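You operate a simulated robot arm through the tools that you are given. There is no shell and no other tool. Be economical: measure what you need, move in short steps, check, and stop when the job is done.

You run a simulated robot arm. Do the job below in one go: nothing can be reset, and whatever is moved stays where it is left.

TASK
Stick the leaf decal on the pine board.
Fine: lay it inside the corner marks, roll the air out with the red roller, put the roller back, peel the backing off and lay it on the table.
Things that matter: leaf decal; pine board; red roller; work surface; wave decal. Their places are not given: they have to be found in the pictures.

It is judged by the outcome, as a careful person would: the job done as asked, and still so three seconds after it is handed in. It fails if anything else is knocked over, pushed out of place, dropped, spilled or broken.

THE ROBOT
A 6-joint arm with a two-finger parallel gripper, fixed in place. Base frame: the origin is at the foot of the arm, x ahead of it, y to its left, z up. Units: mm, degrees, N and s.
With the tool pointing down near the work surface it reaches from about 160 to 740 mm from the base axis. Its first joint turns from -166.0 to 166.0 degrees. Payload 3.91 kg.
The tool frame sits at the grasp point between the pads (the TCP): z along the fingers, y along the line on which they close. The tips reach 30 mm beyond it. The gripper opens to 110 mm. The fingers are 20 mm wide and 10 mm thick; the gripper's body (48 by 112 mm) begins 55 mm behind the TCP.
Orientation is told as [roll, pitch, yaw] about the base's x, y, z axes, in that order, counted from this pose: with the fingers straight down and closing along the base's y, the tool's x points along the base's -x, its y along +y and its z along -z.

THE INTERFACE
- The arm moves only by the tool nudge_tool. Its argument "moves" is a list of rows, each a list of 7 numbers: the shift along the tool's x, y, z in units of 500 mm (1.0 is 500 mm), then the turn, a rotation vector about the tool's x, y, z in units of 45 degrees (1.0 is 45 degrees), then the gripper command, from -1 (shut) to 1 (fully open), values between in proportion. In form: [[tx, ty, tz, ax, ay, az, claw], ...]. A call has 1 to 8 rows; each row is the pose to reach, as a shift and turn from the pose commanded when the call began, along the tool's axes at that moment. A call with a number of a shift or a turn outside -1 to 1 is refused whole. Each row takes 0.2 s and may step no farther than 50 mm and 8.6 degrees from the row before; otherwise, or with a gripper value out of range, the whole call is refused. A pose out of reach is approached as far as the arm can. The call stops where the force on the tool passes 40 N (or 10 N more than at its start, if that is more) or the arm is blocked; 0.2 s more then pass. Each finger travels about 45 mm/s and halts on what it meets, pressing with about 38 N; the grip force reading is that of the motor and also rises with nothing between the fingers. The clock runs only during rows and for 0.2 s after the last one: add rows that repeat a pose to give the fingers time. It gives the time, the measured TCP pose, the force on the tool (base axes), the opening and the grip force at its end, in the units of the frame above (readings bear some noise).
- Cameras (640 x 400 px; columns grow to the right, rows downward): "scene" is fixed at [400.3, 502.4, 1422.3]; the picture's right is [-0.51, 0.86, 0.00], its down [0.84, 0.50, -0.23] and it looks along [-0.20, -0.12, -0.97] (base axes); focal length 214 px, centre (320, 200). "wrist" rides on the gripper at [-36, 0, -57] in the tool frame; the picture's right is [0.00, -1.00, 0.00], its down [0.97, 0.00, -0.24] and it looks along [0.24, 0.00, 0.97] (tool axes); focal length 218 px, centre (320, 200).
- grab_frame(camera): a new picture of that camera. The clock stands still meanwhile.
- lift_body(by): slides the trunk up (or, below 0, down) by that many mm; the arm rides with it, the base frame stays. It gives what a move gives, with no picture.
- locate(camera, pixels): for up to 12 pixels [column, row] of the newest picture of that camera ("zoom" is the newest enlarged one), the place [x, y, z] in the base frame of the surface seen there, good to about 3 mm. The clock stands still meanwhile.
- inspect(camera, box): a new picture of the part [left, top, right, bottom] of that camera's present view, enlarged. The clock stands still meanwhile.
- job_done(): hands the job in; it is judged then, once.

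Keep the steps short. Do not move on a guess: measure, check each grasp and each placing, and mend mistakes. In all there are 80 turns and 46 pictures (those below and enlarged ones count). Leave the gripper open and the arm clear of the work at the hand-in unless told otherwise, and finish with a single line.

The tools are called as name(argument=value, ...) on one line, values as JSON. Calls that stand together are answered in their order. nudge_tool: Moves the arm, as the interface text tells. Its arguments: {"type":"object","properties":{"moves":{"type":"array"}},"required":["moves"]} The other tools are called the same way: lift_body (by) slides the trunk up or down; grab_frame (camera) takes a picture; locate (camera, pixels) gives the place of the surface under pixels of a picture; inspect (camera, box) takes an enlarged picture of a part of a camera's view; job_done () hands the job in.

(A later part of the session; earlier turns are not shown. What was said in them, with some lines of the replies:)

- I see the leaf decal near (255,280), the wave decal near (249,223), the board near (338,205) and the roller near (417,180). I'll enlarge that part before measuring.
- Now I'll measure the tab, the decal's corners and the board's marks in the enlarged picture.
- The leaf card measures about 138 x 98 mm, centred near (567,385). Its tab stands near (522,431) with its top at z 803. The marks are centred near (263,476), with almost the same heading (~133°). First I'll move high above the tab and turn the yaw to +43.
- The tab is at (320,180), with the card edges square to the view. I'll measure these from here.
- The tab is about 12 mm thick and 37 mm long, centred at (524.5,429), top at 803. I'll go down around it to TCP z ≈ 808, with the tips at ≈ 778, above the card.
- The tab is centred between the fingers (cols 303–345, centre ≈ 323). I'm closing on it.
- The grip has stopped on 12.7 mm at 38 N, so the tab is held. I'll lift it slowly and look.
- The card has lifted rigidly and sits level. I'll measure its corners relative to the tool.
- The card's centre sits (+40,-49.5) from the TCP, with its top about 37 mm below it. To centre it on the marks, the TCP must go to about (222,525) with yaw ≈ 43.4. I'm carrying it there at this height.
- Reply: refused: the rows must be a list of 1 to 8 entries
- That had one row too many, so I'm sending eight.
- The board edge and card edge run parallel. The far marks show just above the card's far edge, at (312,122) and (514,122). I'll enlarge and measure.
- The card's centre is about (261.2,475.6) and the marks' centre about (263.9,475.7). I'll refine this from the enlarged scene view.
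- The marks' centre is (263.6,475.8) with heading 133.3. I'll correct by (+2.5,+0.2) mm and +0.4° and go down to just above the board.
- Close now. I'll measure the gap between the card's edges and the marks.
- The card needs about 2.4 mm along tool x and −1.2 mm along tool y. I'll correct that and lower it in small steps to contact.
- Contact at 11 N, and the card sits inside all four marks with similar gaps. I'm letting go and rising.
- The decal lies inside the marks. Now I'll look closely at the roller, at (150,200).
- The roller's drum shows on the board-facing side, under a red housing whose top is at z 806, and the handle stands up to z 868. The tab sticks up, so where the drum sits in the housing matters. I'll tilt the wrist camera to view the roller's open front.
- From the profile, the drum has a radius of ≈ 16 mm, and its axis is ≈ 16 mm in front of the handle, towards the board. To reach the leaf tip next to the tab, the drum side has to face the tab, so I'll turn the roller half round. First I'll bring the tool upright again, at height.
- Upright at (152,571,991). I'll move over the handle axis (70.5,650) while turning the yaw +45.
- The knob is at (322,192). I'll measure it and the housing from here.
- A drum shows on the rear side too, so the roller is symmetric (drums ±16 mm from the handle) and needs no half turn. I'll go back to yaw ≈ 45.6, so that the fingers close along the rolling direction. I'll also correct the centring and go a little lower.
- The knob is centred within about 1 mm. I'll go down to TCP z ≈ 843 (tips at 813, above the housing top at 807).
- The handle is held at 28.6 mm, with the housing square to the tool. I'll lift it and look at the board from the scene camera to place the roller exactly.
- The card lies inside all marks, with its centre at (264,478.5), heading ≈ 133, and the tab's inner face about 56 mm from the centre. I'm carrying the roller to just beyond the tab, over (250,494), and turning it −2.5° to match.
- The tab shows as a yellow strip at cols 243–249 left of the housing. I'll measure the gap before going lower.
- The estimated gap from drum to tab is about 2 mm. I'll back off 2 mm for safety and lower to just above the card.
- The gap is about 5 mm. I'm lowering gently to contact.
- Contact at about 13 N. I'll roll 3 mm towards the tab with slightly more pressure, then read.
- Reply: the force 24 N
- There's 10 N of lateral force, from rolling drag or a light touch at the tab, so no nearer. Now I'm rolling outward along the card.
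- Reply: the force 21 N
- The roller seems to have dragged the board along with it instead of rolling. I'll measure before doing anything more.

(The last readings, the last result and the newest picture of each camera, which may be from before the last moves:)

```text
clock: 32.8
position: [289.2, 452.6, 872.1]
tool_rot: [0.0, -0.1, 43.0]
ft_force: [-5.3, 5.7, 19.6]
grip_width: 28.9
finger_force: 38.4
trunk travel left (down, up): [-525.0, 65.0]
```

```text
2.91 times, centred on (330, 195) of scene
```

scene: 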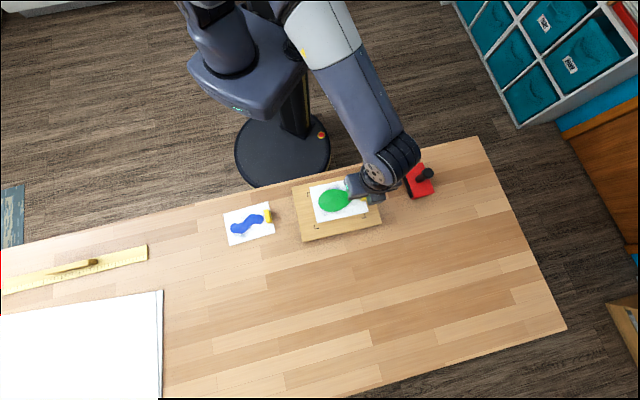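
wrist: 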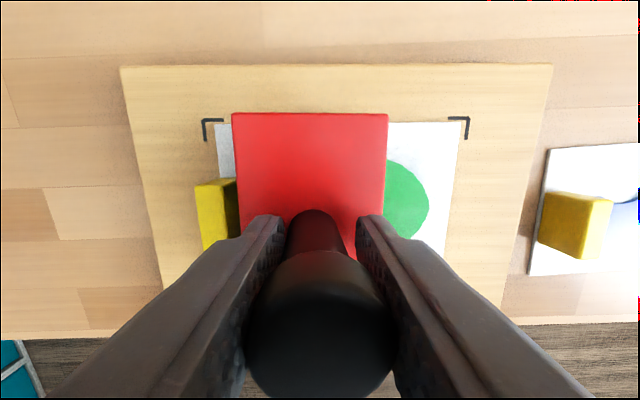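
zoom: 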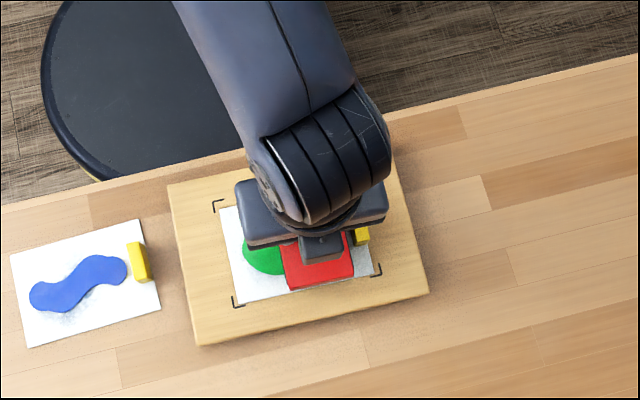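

The board slid about 44 mm while the roller moved only about 12 mm over the card, so that press was too strong. I'll ease to about 5 N, move slowly a short way, and check the relative motion.

nudge_tool(moves=[[0, 0, -0.0009, 0, 0, 0, -1], [0, 0, -0.0018, 0, 0, 0, -1], [0, 0, -0.0018, 0, 0, 0, -1]])

nudge_tool(moves=[[0, -0.004, 0, 0, 0, 0, -1], [0, -0.008, 0, 0, 0, 0, -1], [0, -0.012, 0, 0, 0, 0, -1], [0, -0.016, 0, 0, 0, 0, -1], [0, -0.02, 0, 0, 0, 0, -1], [0, -0.024, 0, 0, 0, 0, -1]])

grab_frame(camera="wrist")

```text
clock: 33.6
position: [288.6, 451.4, 872.7]
tool_rot: [-0.1, 0.1, 43.0]
ft_force: [-2.7, 3.4, 6.9]
grip_width: 28.9
finger_force: 37.9
trunk travel left (down, up): [-525.0, 65.0]
```

```text
clock: 35.0
position: [296.1, 443.0, 870.4]
tool_rot: [-0.1, 0.0, 43.0]
ft_force: [-4.9, 5.6, 8.9]
grip_width: 29.0
finger_force: 37.8
trunk travel left (down, up): [-525.0, 65.0]
```

```text
14 pictures are left
```

wrist: 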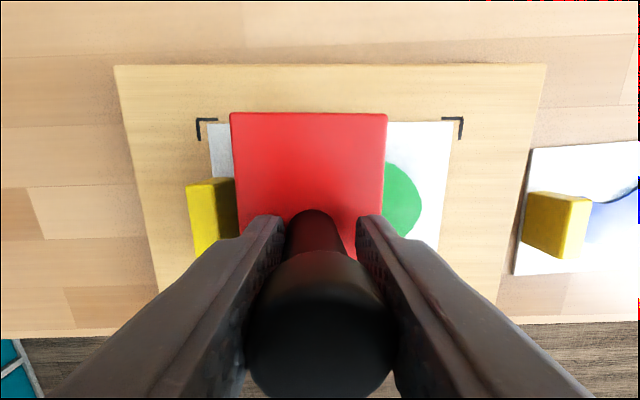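

Still mostly dragging (board ~8 mm, roller ~4 mm over the card), so the roller's grip on the card is strong. I'll ease to about 3 N and try again.

nudge_tool(moves=[[0, 0, -0.0011, 0, 0, 0, -1], [0, 0, -0.0011, 0, 0, 0, -1], [0, -0.005, -0.0011, 0, 0, 0, -1], [0, -0.01, -0.0011, 0, 0, 0, -1], [0, -0.015, -0.0011, 0, 0, 0, -1], [0, -0.02, -0.0011, 0, 0, 0, -1], [0, -0.025, -0.0011, 0, 0, 0, -1]])

grab_frame(camera="wrist")

```text
clock: 36.6
position: [305.8, 433.2, 872.5]
tool_rot: [0.1, 0.0, 43.0]
ft_force: [-3.2, 2.6, 4.2]
grip_width: 28.6
finger_force: 38.3
trunk travel left (down, up): [-525.0, 65.0]
```

```text
13 pictures are left
```

wrist: 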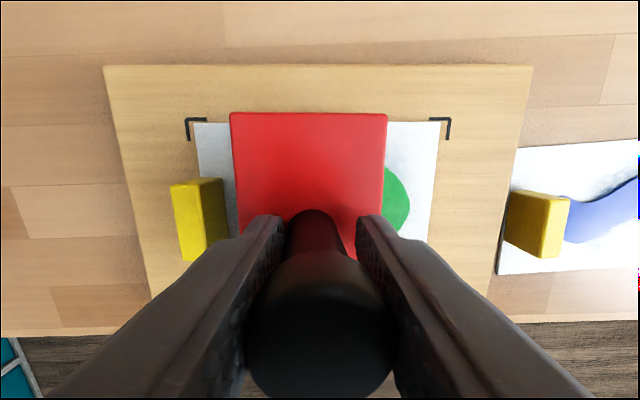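

Better: about 6 mm over the card, but the board also crept about 6 mm towards the wave decal. I'll check that gap now.

locate(camera="wrist", pixels=[[450, 119], [187, 121], [530, 68], [516, 150], [505, 205], [490, 285], [519, 152], [500, 265], [437, 125], [196, 126], [236, 150], [383, 118]])

```text
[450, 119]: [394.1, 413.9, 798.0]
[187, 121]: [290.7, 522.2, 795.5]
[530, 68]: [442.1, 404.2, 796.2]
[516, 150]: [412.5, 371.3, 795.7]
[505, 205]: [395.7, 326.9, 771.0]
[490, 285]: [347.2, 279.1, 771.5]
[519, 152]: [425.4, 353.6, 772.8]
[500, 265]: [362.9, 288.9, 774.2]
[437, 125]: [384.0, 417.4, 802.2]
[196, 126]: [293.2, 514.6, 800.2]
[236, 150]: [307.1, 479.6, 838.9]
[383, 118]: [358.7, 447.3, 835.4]
```

The gap to the wave decal is 20 mm, and the board has drifted 60 mm in all. I'll lift the roller, set it at the far end of the card, and roll inward. That covers the card and any drag brings the board back.

nudge_tool(moves=[[0, 0, -0.01, 0, 0, 0, -1], [0, 0, -0.02, 0, 0, 0, -1], [0, -0.06, -0.02, 0, 0, 0, -1], [0, -0.114, -0.02, 0, 0, 0, -1], [0, -0.114, -0.01, 0, 0, 0, -1], [0, -0.114, -0.004, 0, 0, 0, -1], [0, -0.114, 0, 0, 0, 0, -1], [0, -0.114, 0, 0, 0, 0, -1]])

```text
clock: 38.4
position: [344.9, 393.0, 872.6]
tool_rot: [0.1, 0.0, 42.9]
ft_force: [-0.2, -0.1, -2.6]
grip_width: 28.9
finger_force: 37.2
trunk travel left (down, up): [-525.0, 65.0]
```

It isn't touching yet (only the roller's weight reads), so I'll go down in half-millimetre steps.

nudge_tool(moves=[[0, 0, 0.001, 0, 0, 0, -1], [0, 0, 0.002, 0, 0, 0, -1], [0, 0, 0.003, 0, 0, 0, -1], [0, 0, 0.003, 0, 0, 0, -1]])

```text
clock: 39.4
position: [345.9, 391.9, 870.5]
tool_rot: [0.0, 0.1, 43.0]
ft_force: [0.9, -1.1, 0.6]
grip_width: 29.0
finger_force: 37.8
trunk travel left (down, up): [-525.0, 65.0]
```

Light contact now. I'll press a little more and roll inward 35 mm.

nudge_tool(moves=[[0, 0, 0.0008, 0, 0, 0, -1], [0, 0.01, 0.0008, 0, 0, 0, -1], [0, 0.02, 0.0008, 0, 0, 0, -1], [0, 0.03, 0.0008, 0, 0, 0, -1], [0, 0.04, 0.0008, 0, 0, 0, -1], [0, 0.05, 0.0008, 0, 0, 0, -1], [0, 0.06, 0.0008, 0, 0, 0, -1], [0, 0.07, 0.0008, 0, 0, 0, -1]])

grab_frame(camera="wrist")

```text
clock: 41.2
position: [321.9, 418.9, 871.0]
tool_rot: [0.1, -0.1, 43.1]
ft_force: [3.6, -3.0, 9.1]
grip_width: 28.8
finger_force: 38.1
trunk travel left (down, up): [-525.0, 65.0]
```

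```text
12 pictures are left
```

wrist: 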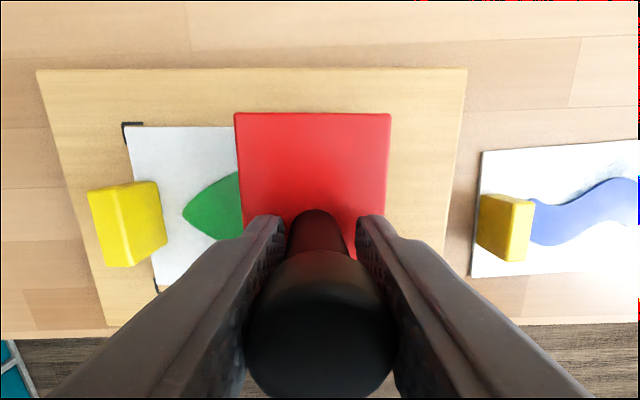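

The card's left edge now looks closer to the left mark. I'll measure whether the card slid on the board.

locate(camera="wrist", pixels=[[123, 124], [157, 291], [127, 128], [162, 283], [450, 69], [463, 75], [460, 140], [40, 72], [476, 180], [93, 195], [238, 150], [386, 118]])

inspect(camera="wrist", box=[60, 100, 240, 300])

```text
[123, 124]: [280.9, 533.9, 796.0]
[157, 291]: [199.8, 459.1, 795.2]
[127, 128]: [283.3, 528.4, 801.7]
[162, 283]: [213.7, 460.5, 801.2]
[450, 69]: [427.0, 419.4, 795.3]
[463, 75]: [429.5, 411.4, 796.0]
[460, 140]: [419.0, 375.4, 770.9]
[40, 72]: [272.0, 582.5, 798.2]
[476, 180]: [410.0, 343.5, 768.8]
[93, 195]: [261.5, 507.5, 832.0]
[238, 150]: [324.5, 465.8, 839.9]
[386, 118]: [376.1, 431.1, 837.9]
```

```text
2.00 times, centred on (150, 200) of wrist
```

zoom: 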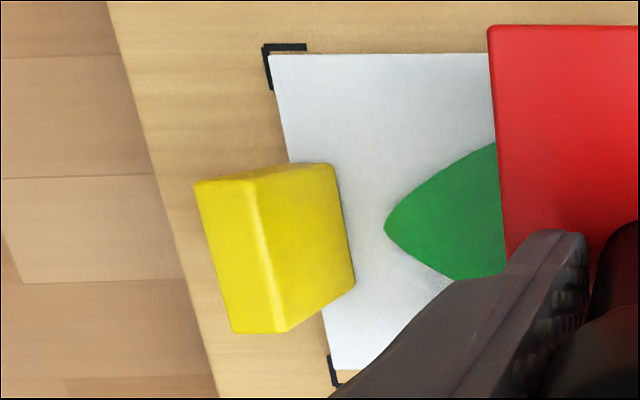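

The card hasn't slid on the board, and the board came back 15 mm while the roller rolled about 20 mm over the card. I'll continue inward the same way.

nudge_tool(moves=[[0, 0.01, 0, 0, 0, 0, -1], [0, 0.02, 0, 0, 0, 0, -1], [0, 0.03, 0, 0, 0, 0, -1], [0, 0.04, 0, 0, 0, 0, -1], [0, 0.05, 0, 0, 0, 0, -1], [0, 0.06, 0, 0, 0, 0, -1], [0, 0.07, 0, 0, 0, 0, -1], [0, 0.08, 0, 0, 0, 0, -1]])

grab_frame(camera="wrist")

locate(camera="wrist", pixels=[[238, 150], [386, 118]])

```text
clock: 43.0
position: [293.1, 445.9, 870.7]
tool_rot: [0.0, 0.0, 43.0]
ft_force: [1.3, -3.1, 7.0]
grip_width: 28.7
finger_force: 38.1
trunk travel left (down, up): [-525.0, 65.0]
```

```text
10 pictures are left
```

wrist: 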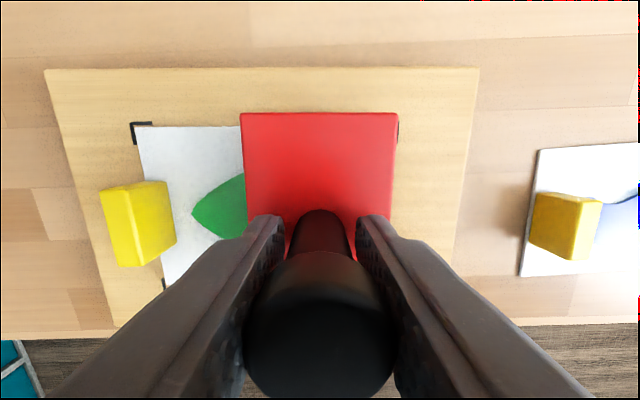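

```text
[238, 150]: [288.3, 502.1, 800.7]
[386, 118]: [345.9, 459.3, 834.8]
```

This time the board moved back about 36 mm and is now about 9 mm from its original place, with little rolling. At a reading of ~9 N it drags, and below ~4 N it rolls. I'll ease to ~1–2 N and continue.

nudge_tool(moves=[[0, 0, -0.001, 0, 0, 0, -1], [0, 0, -0.001, 0, 0, 0, -1], [0, 0.008, -0.001, 0, 0, 0, -1], [0, 0.016, -0.001, 0, 0, 0, -1], [0, 0.024, -0.001, 0, 0, 0, -1], [0, 0.032, -0.001, 0, 0, 0, -1], [0, 0.04, -0.001, 0, 0, 0, -1], [0, 0.048, -0.001, 0, 0, 0, -1]])

grab_frame(camera="wrist")

locate(camera="wrist", pixels=[[245, 150], [386, 118]])

```text
clock: 44.8
position: [275.5, 466.6, 869.8]
tool_rot: [0.1, 0.0, 42.9]
ft_force: [2.6, -2.8, 2.4]
grip_width: 28.8
finger_force: 37.4
trunk travel left (down, up): [-525.0, 65.0]
```

```text
9 pictures are left
```

wrist: 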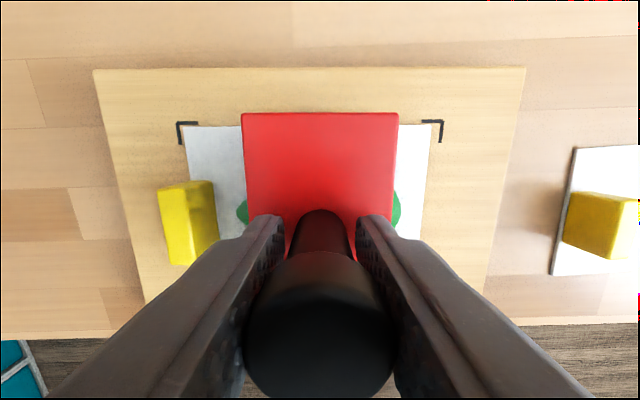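

```text
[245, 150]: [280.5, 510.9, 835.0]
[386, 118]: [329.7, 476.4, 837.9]
```

That worked: it moved about 22 mm over the card with the board still. I'll measure the remaining gap to the tab.

locate(camera="wrist", pixels=[[178, 123], [443, 120], [186, 127], [427, 126], [212, 195], [216, 225], [247, 190], [248, 140], [160, 205], [524, 68]])

```text
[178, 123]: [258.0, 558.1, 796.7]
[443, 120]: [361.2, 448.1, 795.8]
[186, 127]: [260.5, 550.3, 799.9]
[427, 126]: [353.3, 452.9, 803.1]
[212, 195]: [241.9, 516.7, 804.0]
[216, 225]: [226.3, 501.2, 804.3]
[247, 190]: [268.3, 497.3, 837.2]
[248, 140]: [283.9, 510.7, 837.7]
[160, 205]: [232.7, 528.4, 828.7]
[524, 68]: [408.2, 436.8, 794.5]
```

The gap to the tab is 29 mm and the board is 11 mm short of its original place. I'll roll in another 25 mm at the same light press.

nudge_tool(moves=[[0, 0.0065, 0, 0, 0, 0, -1], [0, 0.013, 0, 0, 0, 0, -1], [0, 0.0195, 0, 0, 0, 0, -1], [0, 0.026, 0, 0, 0, 0, -1], [0, 0.0325, 0, 0, 0, 0, -1], [0, 0.039, 0, 0, 0, 0, -1], [0, 0.045, 0, 0, 0, 0, -1], [0, 0.05, 0, 0, 0, 0, -1]])

inspect(camera="wrist", box=[160, 100, 460, 290])

locate(camera="zoom", pixels=[[180, 100], [190, 150]])

```text
clock: 46.6
position: [259.8, 483.6, 869.9]
tool_rot: [0.1, 0.0, 43.1]
ft_force: [1.8, -3.6, 4.8]
grip_width: 28.7
finger_force: 37.8
trunk travel left (down, up): [-525.0, 65.0]
```

```text
2.11 times, centred on (310, 195) of wrist
```

zoom: 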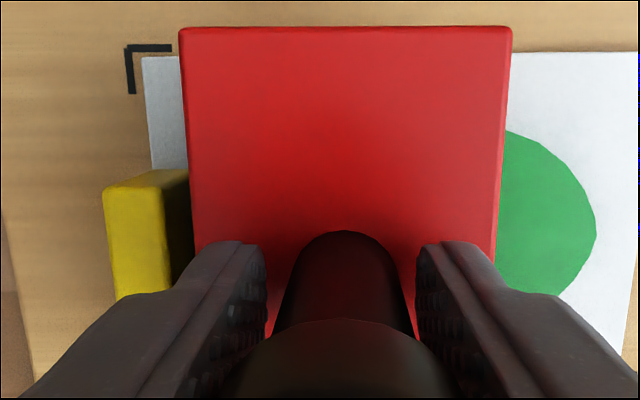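

```text
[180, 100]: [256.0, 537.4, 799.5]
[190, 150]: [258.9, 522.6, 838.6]
```

locate(camera="zoom", pixels=[[128, 48], [165, 220], [190, 220], [200, 120], [148, 62], [178, 240], [110, 230]])

```text
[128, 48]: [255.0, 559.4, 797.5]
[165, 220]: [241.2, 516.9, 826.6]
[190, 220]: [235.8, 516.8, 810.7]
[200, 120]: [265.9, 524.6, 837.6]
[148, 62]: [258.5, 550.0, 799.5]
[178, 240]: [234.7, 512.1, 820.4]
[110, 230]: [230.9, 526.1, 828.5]
```

The board is 8 mm short now, with the drum ~7 mm from the tab. I'll make a second light pass outward (45 mm). Then I'll press firmer and draw the board back the last 8 mm.

nudge_tool(moves=[[0, 0, -0.0006, 0, 0, 0, -1], [0, -0.01, -0.0006, 0, 0, 0, -1], [0, -0.023, -0.0006, 0, 0, 0, -1], [0, -0.036, -0.0006, 0, 0, 0, -1], [0, -0.05, -0.0006, 0, 0, 0, -1], [0, -0.063, -0.0006, 0, 0, 0, -1], [0, -0.076, -0.0006, 0, 0, 0, -1], [0, -0.09, -0.0006, 0, 0, 0, -1]])

nudge_tool(moves=[[0, 0, 0.0008, 0, 0, 0, -1], [0, 0, 0.0016, 0, 0, 0, -1], [0, 0.006, 0.0016, 0, 0, 0, -1], [0, 0.012, 0.0016, 0, 0, 0, -1], [0, 0.018, 0.0016, 0, 0, 0, -1]])

grab_frame(camera="wrist")

locate(camera="wrist", pixels=[[248, 140], [386, 118]])

```text
clock: 48.4
position: [291.8, 451.1, 870.1]
tool_rot: [-0.1, -0.2, 42.9]
ft_force: [-3.1, 3.9, 9.2]
grip_width: 28.8
finger_force: 38.1
trunk travel left (down, up): [-525.0, 65.0]
```

```text
clock: 49.6
position: [284.7, 456.0, 870.9]
tool_rot: [0.0, 0.1, 43.1]
ft_force: [5.8, -3.5, 7.5]
grip_width: 28.8
finger_force: 38.2
trunk travel left (down, up): [-525.0, 65.0]
```

```text
7 pictures are left
```

wrist: 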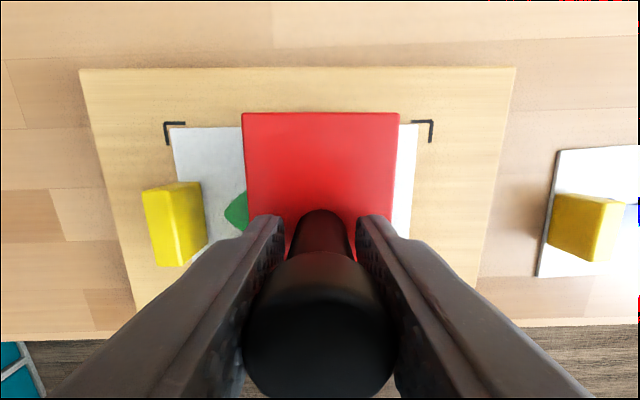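

```text
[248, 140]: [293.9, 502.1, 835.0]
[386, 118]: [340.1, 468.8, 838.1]
```

locate(camera="wrist", pixels=[[165, 124], [433, 122], [174, 129], [416, 127], [514, 69], [82, 71]])

```text
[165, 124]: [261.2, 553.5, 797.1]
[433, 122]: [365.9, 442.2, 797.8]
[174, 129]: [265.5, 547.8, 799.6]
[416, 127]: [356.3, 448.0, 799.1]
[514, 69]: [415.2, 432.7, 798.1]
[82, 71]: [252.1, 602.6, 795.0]
```

The board is now about 17 mm short of its place. I'll press slightly more and draw it back about 19 mm.

nudge_tool(moves=[[0, 0, 0.001, 0, 0, 0, -1], [0, 0.01, 0.001, 0, 0, 0, -1], [0, 0.02, 0.001, 0, 0, 0, -1], [0, 0.03, 0.001, 0, 0, 0, -1], [0, 0.038, 0.001, 0, 0, 0, -1]])

grab_frame(camera="wrist")

locate(camera="wrist", pixels=[[165, 124], [433, 122], [162, 124], [430, 122], [168, 124], [436, 122], [171, 124], [439, 122], [82, 71], [514, 69]])

```text
clock: 50.8
position: [271.1, 470.2, 870.8]
tool_rot: [0.0, 0.0, 43.1]
ft_force: [4.0, -3.8, 9.0]
grip_width: 28.6
finger_force: 37.5
trunk travel left (down, up): [-525.0, 65.0]
```

```text
6 pictures are left
```

wrist: 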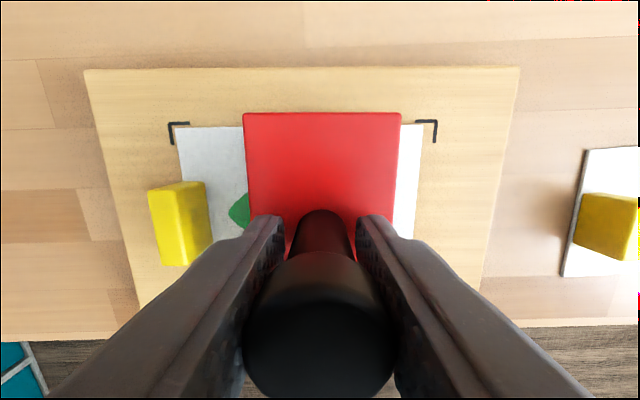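

```text
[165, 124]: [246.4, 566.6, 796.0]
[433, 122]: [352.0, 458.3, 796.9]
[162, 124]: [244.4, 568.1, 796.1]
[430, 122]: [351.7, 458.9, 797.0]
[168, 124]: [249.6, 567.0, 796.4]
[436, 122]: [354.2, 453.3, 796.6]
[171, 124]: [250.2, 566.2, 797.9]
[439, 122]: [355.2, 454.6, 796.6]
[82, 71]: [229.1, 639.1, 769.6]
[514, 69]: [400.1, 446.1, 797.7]
```

The board is back within ~2 mm of its original place, with the decal still inside the marks and the whole length rolled. I'm lifting the roller clear.

nudge_tool(moves=[[0, 0, -0.015, 0, 0, 0, -1], [0, 0, -0.06, 0, 0, 0, -1], [0, 0, -0.12, 0, 0, 0, -1], [0, 0, -0.12, 0, 0, 0, -1]])

```text
clock: 51.8
position: [270.0, 470.4, 928.6]
tool_rot: [-0.1, -0.1, 42.9]
ft_force: [0.3, -0.7, -1.2]
grip_width: 28.9
finger_force: 38.1
trunk travel left (down, up): [-525.0, 65.0]
```

Now carrying the roller back over its original spot (68.6,652), yaw 45.5.

nudge_tool(moves=[[0.0058, 0.0675, 0, 0, 0, -0.007, -1], [0.0117, 0.135, 0, 0, 0, -0.014, -1], [0.0175, 0.2025, 0, 0, 0, -0.021, -1], [0.0234, 0.27, 0, 0, 0, -0.028, -1], [0.0292, 0.3375, 0, 0, 0, -0.035, -1], [0.035, 0.405, 0, 0, 0, -0.042, -1], [0.0409, 0.4725, 0, 0, 0, -0.049, -1], [0.0467, 0.54, 0, 0, 0, -0.0556, -1]])

nudge_tool(moves=[[0, 0, 0.05, 0, 0, 0, -1], [0, 0, 0.1, 0, 0, 0, -1], [0, 0, 0.14, 0, 0, 0, -1], [0, 0, 0.158, 0, 0, 0, -1], [0, 0, 0.158, 0, 0, 0, -1]])

```text
clock: 53.6
position: [68.0, 652.5, 930.1]
tool_rot: [0.0, -0.1, 45.6]
ft_force: [-0.3, 0.1, -1.7]
grip_width: 28.8
finger_force: 37.6
trunk travel left (down, up): [-525.0, 65.0]
```

```text
clock: 54.8
position: [67.4, 652.4, 851.2]
tool_rot: [0.0, 0.0, 45.6]
ft_force: [0.2, 0.2, -1.5]
grip_width: 29.0
finger_force: 37.6
trunk travel left (down, up): [-525.0, 65.0]
```

The roller is about 7 mm above the table. I'll lower in small steps to contact.

nudge_tool(moves=[[0, 0, 0.006, 0, 0, 0, -1], [0, 0, 0.01, 0, 0, 0, -1], [0, 0, 0.012, 0, 0, 0, -1], [0, 0, 0.014, 0, 0, 0, -1], [0, 0, 0.015, 0, 0, 0, -1], [0, 0, 0.015, 0, 0, 0, -1]])

```text
clock: 56.2
position: [69.5, 653.2, 843.3]
tool_rot: [0.0, 0.0, 45.5]
ft_force: [-1.0, 0.1, -1.8]
grip_width: 28.8
finger_force: 37.7
trunk travel left (down, up): [-525.0, 65.0]
```

Not quite down yet, so I'm continuing by half millimetres.

nudge_tool(moves=[[0, 0, 0.001, 0, 0, 0, -1], [0, 0, 0.002, 0, 0, 0, -1], [0, 0, 0.003, 0, 0, 0, -1], [0, 0, 0.004, 0, 0, 0, -1], [0, 0, 0.004, 0, 0, 0, -1]])

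```text
clock: 57.4
position: [69.9, 652.4, 842.3]
tool_rot: [0.2, -0.1, 45.5]
ft_force: [1.2, -3.7, 7.5]
grip_width: 28.7
finger_force: 38.0
trunk travel left (down, up): [-525.0, 65.0]
```

It's on the table. I'm letting go, then rising.

nudge_tool(moves=[[0, 0, 0, 0, 0, 0, -0.3], [0, 0, 0, 0, 0, 0, 0.1], [0, 0, 0, 0, 0, 0, 0.1], [0, 0, 0, 0, 0, 0, 0.1], [0, 0, -0.05, 0, 0, 0, 0.1], [0, 0, -0.13, 0, 0, 0, 0.1], [0, 0, -0.21, 0, 0, 0, 0.1], [0, 0, -0.28, 0, 0, 0, 0.1]])

inspect(camera="scene", box=[210, 140, 450, 290])

```text
clock: 59.2
position: [69.6, 652.0, 980.2]
tool_rot: [-0.2, 0.0, 45.5]
ft_force: [-0.2, -0.3, 0.3]
grip_width: 60.6
finger_force: 0.0
trunk travel left (down, up): [-525.0, 65.0]
```

```text
2.67 times, centred on (330, 215) of scene
```

zoom: 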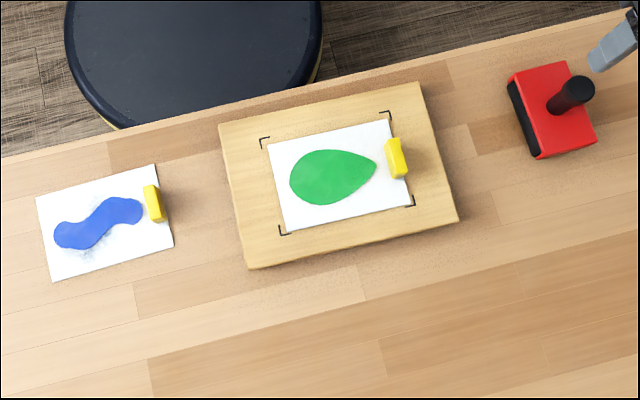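

The roller stands back in its place. The greyish smudges around the leaf are gone (the wave card still shows its own). I'll measure the tab, card and roller.

locate(camera="zoom", pixels=[[386, 140], [399, 138], [406, 172], [394, 177], [397, 157], [268, 145], [390, 121], [409, 203], [288, 229], [260, 139], [390, 112], [415, 205]])

locate(camera="zoom", pixels=[[280, 235], [510, 78], [565, 63], [595, 139], [540, 157], [578, 92], [219, 124], [458, 220], [377, 168], [40, 200]])

```text
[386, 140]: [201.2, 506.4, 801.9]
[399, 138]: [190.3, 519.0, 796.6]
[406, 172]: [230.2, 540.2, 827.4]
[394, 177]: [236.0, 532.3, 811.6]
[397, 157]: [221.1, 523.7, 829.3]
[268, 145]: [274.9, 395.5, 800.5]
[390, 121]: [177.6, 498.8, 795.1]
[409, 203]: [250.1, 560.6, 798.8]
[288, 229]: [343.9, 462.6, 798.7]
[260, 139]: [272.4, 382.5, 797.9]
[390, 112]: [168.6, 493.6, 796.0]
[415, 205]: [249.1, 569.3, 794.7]
```

```text
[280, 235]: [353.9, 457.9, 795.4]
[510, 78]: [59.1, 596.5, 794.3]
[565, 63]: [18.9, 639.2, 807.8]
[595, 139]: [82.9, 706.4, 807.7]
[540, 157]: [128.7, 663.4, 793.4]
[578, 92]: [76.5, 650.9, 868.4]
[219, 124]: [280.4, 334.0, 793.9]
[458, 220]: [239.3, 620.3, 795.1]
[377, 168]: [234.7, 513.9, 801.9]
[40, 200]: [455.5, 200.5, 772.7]
```

Board, roller and wave decal are within about 2 mm of their original places, and the decal is inside the marks. Next I'll peel, starting by moving above the tab at (222,524).

nudge_tool(moves=[[-0.004, -0.05, 0, 0, 0, 0.0064, 0.1], [-0.008, -0.1, 0, 0, 0, 0.0128, 0.0], [-0.012, -0.15, 0.0, 0, 0, 0.019, -0.1], [-0.016, -0.2, 0.03, 0, 0, 0.0255, -0.2], [-0.02, -0.25, 0.06, 0, 0, 0.032, -0.27], [-0.024, -0.3, 0.09, 0, 0, 0.038, -0.27], [-0.028, -0.35, 0.12, 0, 0, 0.045, -0.27], [-0.031, -0.397, 0.16, 0, 0, 0.051, -0.27]])

grab_frame(camera="wrist")

locate(camera="wrist", pixels=[[320, 200], [320, 185], [320, 215], [320, 230], [310, 210], [330, 210]])

```text
clock: 61.0
position: [222.3, 524.4, 895.4]
tool_rot: [0.1, 0.0, 43.2]
ft_force: [0.2, -0.3, 0.6]
grip_width: 40.2
finger_force: 0.0
trunk travel left (down, up): [-525.0, 65.0]
```

```text
4 pictures are left
```

wrist: 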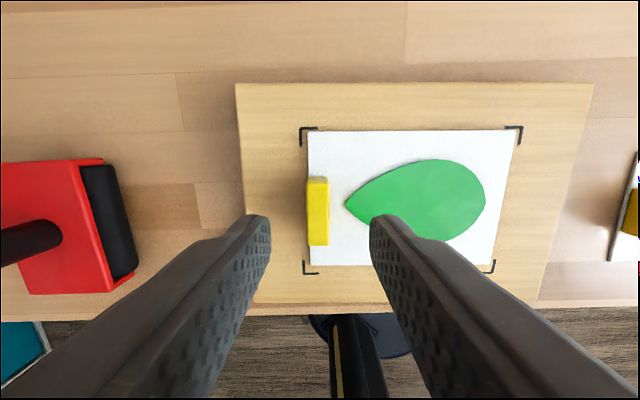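

```text
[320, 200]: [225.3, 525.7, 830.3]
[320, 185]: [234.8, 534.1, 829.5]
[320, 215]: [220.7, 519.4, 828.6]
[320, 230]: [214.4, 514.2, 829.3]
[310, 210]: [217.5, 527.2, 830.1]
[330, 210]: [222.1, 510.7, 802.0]
```

The tab is centred at (318,212), nearly under the tool. I'll go down and grip it.

nudge_tool(moves=[[0.004, 0.002, 0.04, 0, 0, 0, -0.27], [0.004, 0.002, 0.08, 0, 0, 0, -0.27], [0.004, 0.002, 0.105, 0, 0, 0, -0.27], [0.004, 0.002, 0.116, 0, 0, 0, -0.27], [0.004, 0.002, 0.116, 0, 0, 0, -0.6], [0.004, 0.002, 0.116, 0, 0, 0, -1], [0.004, 0.002, 0.116, 0, 0, 0, -1], [0.004, 0.002, 0.116, 0, 0, 0, -1]])

```text
clock: 62.8
position: [220.8, 524.6, 842.4]
tool_rot: [-0.1, 0.0, 43.3]
ft_force: [1.5, -0.2, 0.1]
grip_width: 12.6
finger_force: 37.6
trunk travel left (down, up): [-525.0, 65.0]
```

The tab is held (12.6 mm). I'll peel it back gently, turning the card about its far edge, and watch the force.

nudge_tool(moves=[[0, -0.0038, -0.0114, -0.0556, 0, 0, -1], [0, -0.0082, -0.0226, -0.111, 0, 0, -1], [0, -0.013, -0.0338, -0.1667, 0, 0, -1], [0, -0.0182, -0.0446, -0.222, 0, 0, -1]])

inspect(camera="scene", box=[250, 140, 430, 260])

locate(camera="zoom", pixels=[[250, 250], [150, 200]])

```text
clock: 63.8
position: [228.1, 517.0, 865.0]
tool_rot: [10.0, 0.1, 43.2]
ft_force: [0.5, -0.4, 0.2]
grip_width: 12.5
finger_force: 37.6
trunk travel left (down, up): [-525.0, 65.0]
```

```text
3.33 times, centred on (340, 200) of scene
```

zoom: 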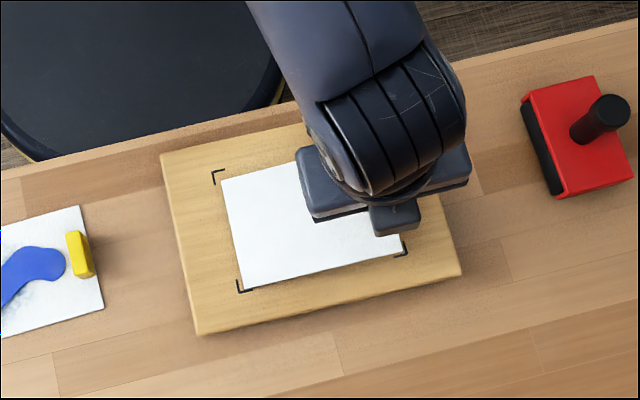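

```text
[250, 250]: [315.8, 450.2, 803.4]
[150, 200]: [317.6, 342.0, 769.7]
```

There's no resistance, and the white backing comes up without the leaf on it. I'll continue the peel, lift well clear, then level it.

nudge_tool(moves=[[0, -0.0082, -0.0228, -0.111, 0, 0, -1], [0, -0.0184, -0.0444, -0.222, 0, 0, -1], [0, -0.0098, -0.093, -0.222, 0, 0, -1], [0, 0.0024, -0.162, -0.222, 0, 0, -1], [0, 0.0128, -0.221, -0.222, 0, 0, -1], [0, 0.0128, -0.221, -0.06, 0, 0, -1], [0, 0.0128, -0.221, 0.09, 0, 0, -1], [0, 0.0128, -0.221, 0.222, 0, 0, -1]])

```text
clock: 65.6
position: [236.8, 509.6, 974.4]
tool_rot: [-0.1, -0.1, 43.1]
ft_force: [0.3, 0.2, 0.1]
grip_width: 12.7
finger_force: 38.1
trunk travel left (down, up): [-525.0, 65.0]
```

The backing is free and level. I'm carrying it to the leaf card's original empty spot on the table and lowering to just above it.

nudge_tool(moves=[[-0.0392, -0.0638, 0, 0, 0, 0, -1], [-0.0784, -0.1275, 0, 0, 0, 0, -1], [-0.1176, -0.1913, 0, 0, 0, 0, -1], [-0.1568, -0.255, 0, 0, 0, 0, -1], [-0.196, -0.3188, 0, 0, 0, 0, -1], [-0.2351, -0.3825, 0, 0, 0, 0, -1], [-0.2743, -0.4463, 0, 0, 0, 0, -1], [-0.3135, -0.51, 0, 0, 0, 0, -1]])

nudge_tool(moves=[[0, 0, 0.07, 0, 0, 0, -1], [0, 0, 0.14, 0, 0, 0, -1], [0, 0, 0.21, 0, 0, 0, -1], [0, 0, 0.27, 0, 0, 0, -1], [0, 0, 0.304, 0, 0, 0, -1], [0, 0, 0.304, 0, 0, 0, -1]])

```text
clock: 67.4
position: [525.3, 427.3, 974.0]
tool_rot: [0.0, 0.1, 43.3]
ft_force: [0.3, -0.4, -0.1]
grip_width: 12.7
finger_force: 38.2
trunk travel left (down, up): [-525.0, 65.0]
```

```text
clock: 68.8
position: [525.6, 429.1, 821.8]
tool_rot: [-0.1, 0.1, 43.3]
ft_force: [0.3, 1.0, -0.3]
grip_width: 12.5
finger_force: 37.5
trunk travel left (down, up): [-525.0, 65.0]
```

Now I'll lower to contact in 1 mm steps.

nudge_tool(moves=[[0, 0, 0.005, 0, 0, 0, -1], [0, 0, 0.009, 0, 0, 0, -1], [0, 0, 0.012, 0, 0, 0, -1], [0, 0, 0.014, 0, 0, 0, -1], [0, 0, 0.016, 0, 0, 0, -1], [0, 0, 0.016, 0, 0, 0, -1]])

```text
clock: 70.2
position: [524.3, 428.8, 814.7]
tool_rot: [0.0, 0.0, 43.3]
ft_force: [-0.6, 0.5, 1.2]
grip_width: 12.6
finger_force: 38.0
trunk travel left (down, up): [-525.0, 65.0]
```

nudge_tool(moves=[[0, 0, 0.001, 0, 0, 0, -1], [0, 0, 0.002, 0, 0, 0, -1], [0, 0, 0.002, 0, 0, 0, -1]])

```text
clock: 71.0
position: [525.2, 428.5, 814.1]
tool_rot: [-0.1, 0.0, 43.5]
ft_force: [-1.7, 0.4, 6.3]
grip_width: 12.5
finger_force: 38.5
trunk travel left (down, up): [-525.0, 65.0]
```

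The backing touches the table (6 N). I'll let go, rise and look.

nudge_tool(moves=[[0, 0, 0, 0, 0, 0, -0.7], [0, 0, 0, 0, 0, 0, -0.4], [0, 0, 0, 0, 0, 0, -0.27], [0, 0, -0.06, 0, 0, 0, -0.27], [0, 0, -0.14, 0, 0, 0, -0.27], [0, 0, -0.22, 0, 0, 0, 0.0], [0, 0, -0.3, 0, 0, 0, 0.3], [0, 0, -0.38, 0, 0, 0, 0.6]])

grab_frame(camera="scene")

```text
clock: 72.8
position: [524.2, 428.6, 1002.1]
tool_rot: [0.0, 0.0, 43.2]
ft_force: [0.4, 0.5, 0.1]
grip_width: 88.0
finger_force: 0.1
trunk travel left (down, up): [-525.0, 65.0]
```

```text
2 pictures are left
```

scene: 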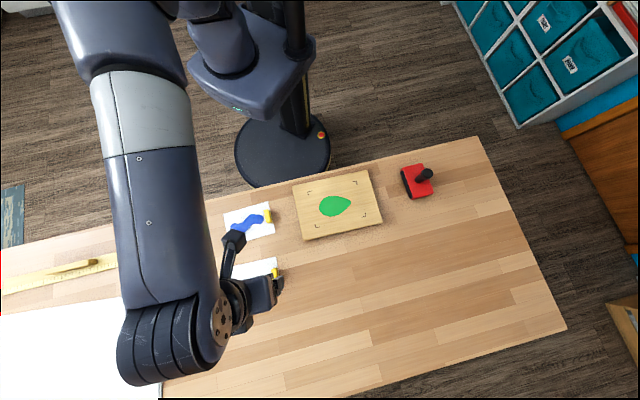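

The leaf is on the board inside the marks, the roller is back, and the backing is on the table. I'll raise the arm a bit more, open fully, and take one last look at the backing.

nudge_tool(moves=[[0, 0, -0.06, 0, 0, 0, 1], [0, 0, -0.12, 0, 0, 0, 1], [0, 0, -0.12, 0, 0, 0, 1]])

grab_frame(camera="wrist")

```text
clock: 73.6
position: [523.4, 428.1, 1061.4]
tool_rot: [0.0, 0.0, 43.2]
ft_force: [0.5, 0.0, -0.5]
grip_width: 110.1
finger_force: 0.2
trunk travel left (down, up): [-525.0, 65.0]
```

```text
1 pictures are left
```

wrist: 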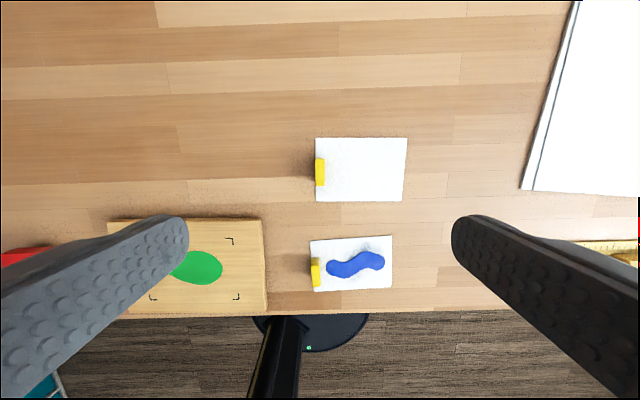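

The backing lies flat on the table without the leaf, the wave decal is untouched, and the arm is clear with the gripper open. I'm handing in.

job_done()

```text
The job is handed in.
```

The leaf decal is on the pine board inside the corner marks, the roller is back in place and the backing is on the table; the board slid up to about 60 mm during rolling and I drew it back to within about 2 mm of where it started.
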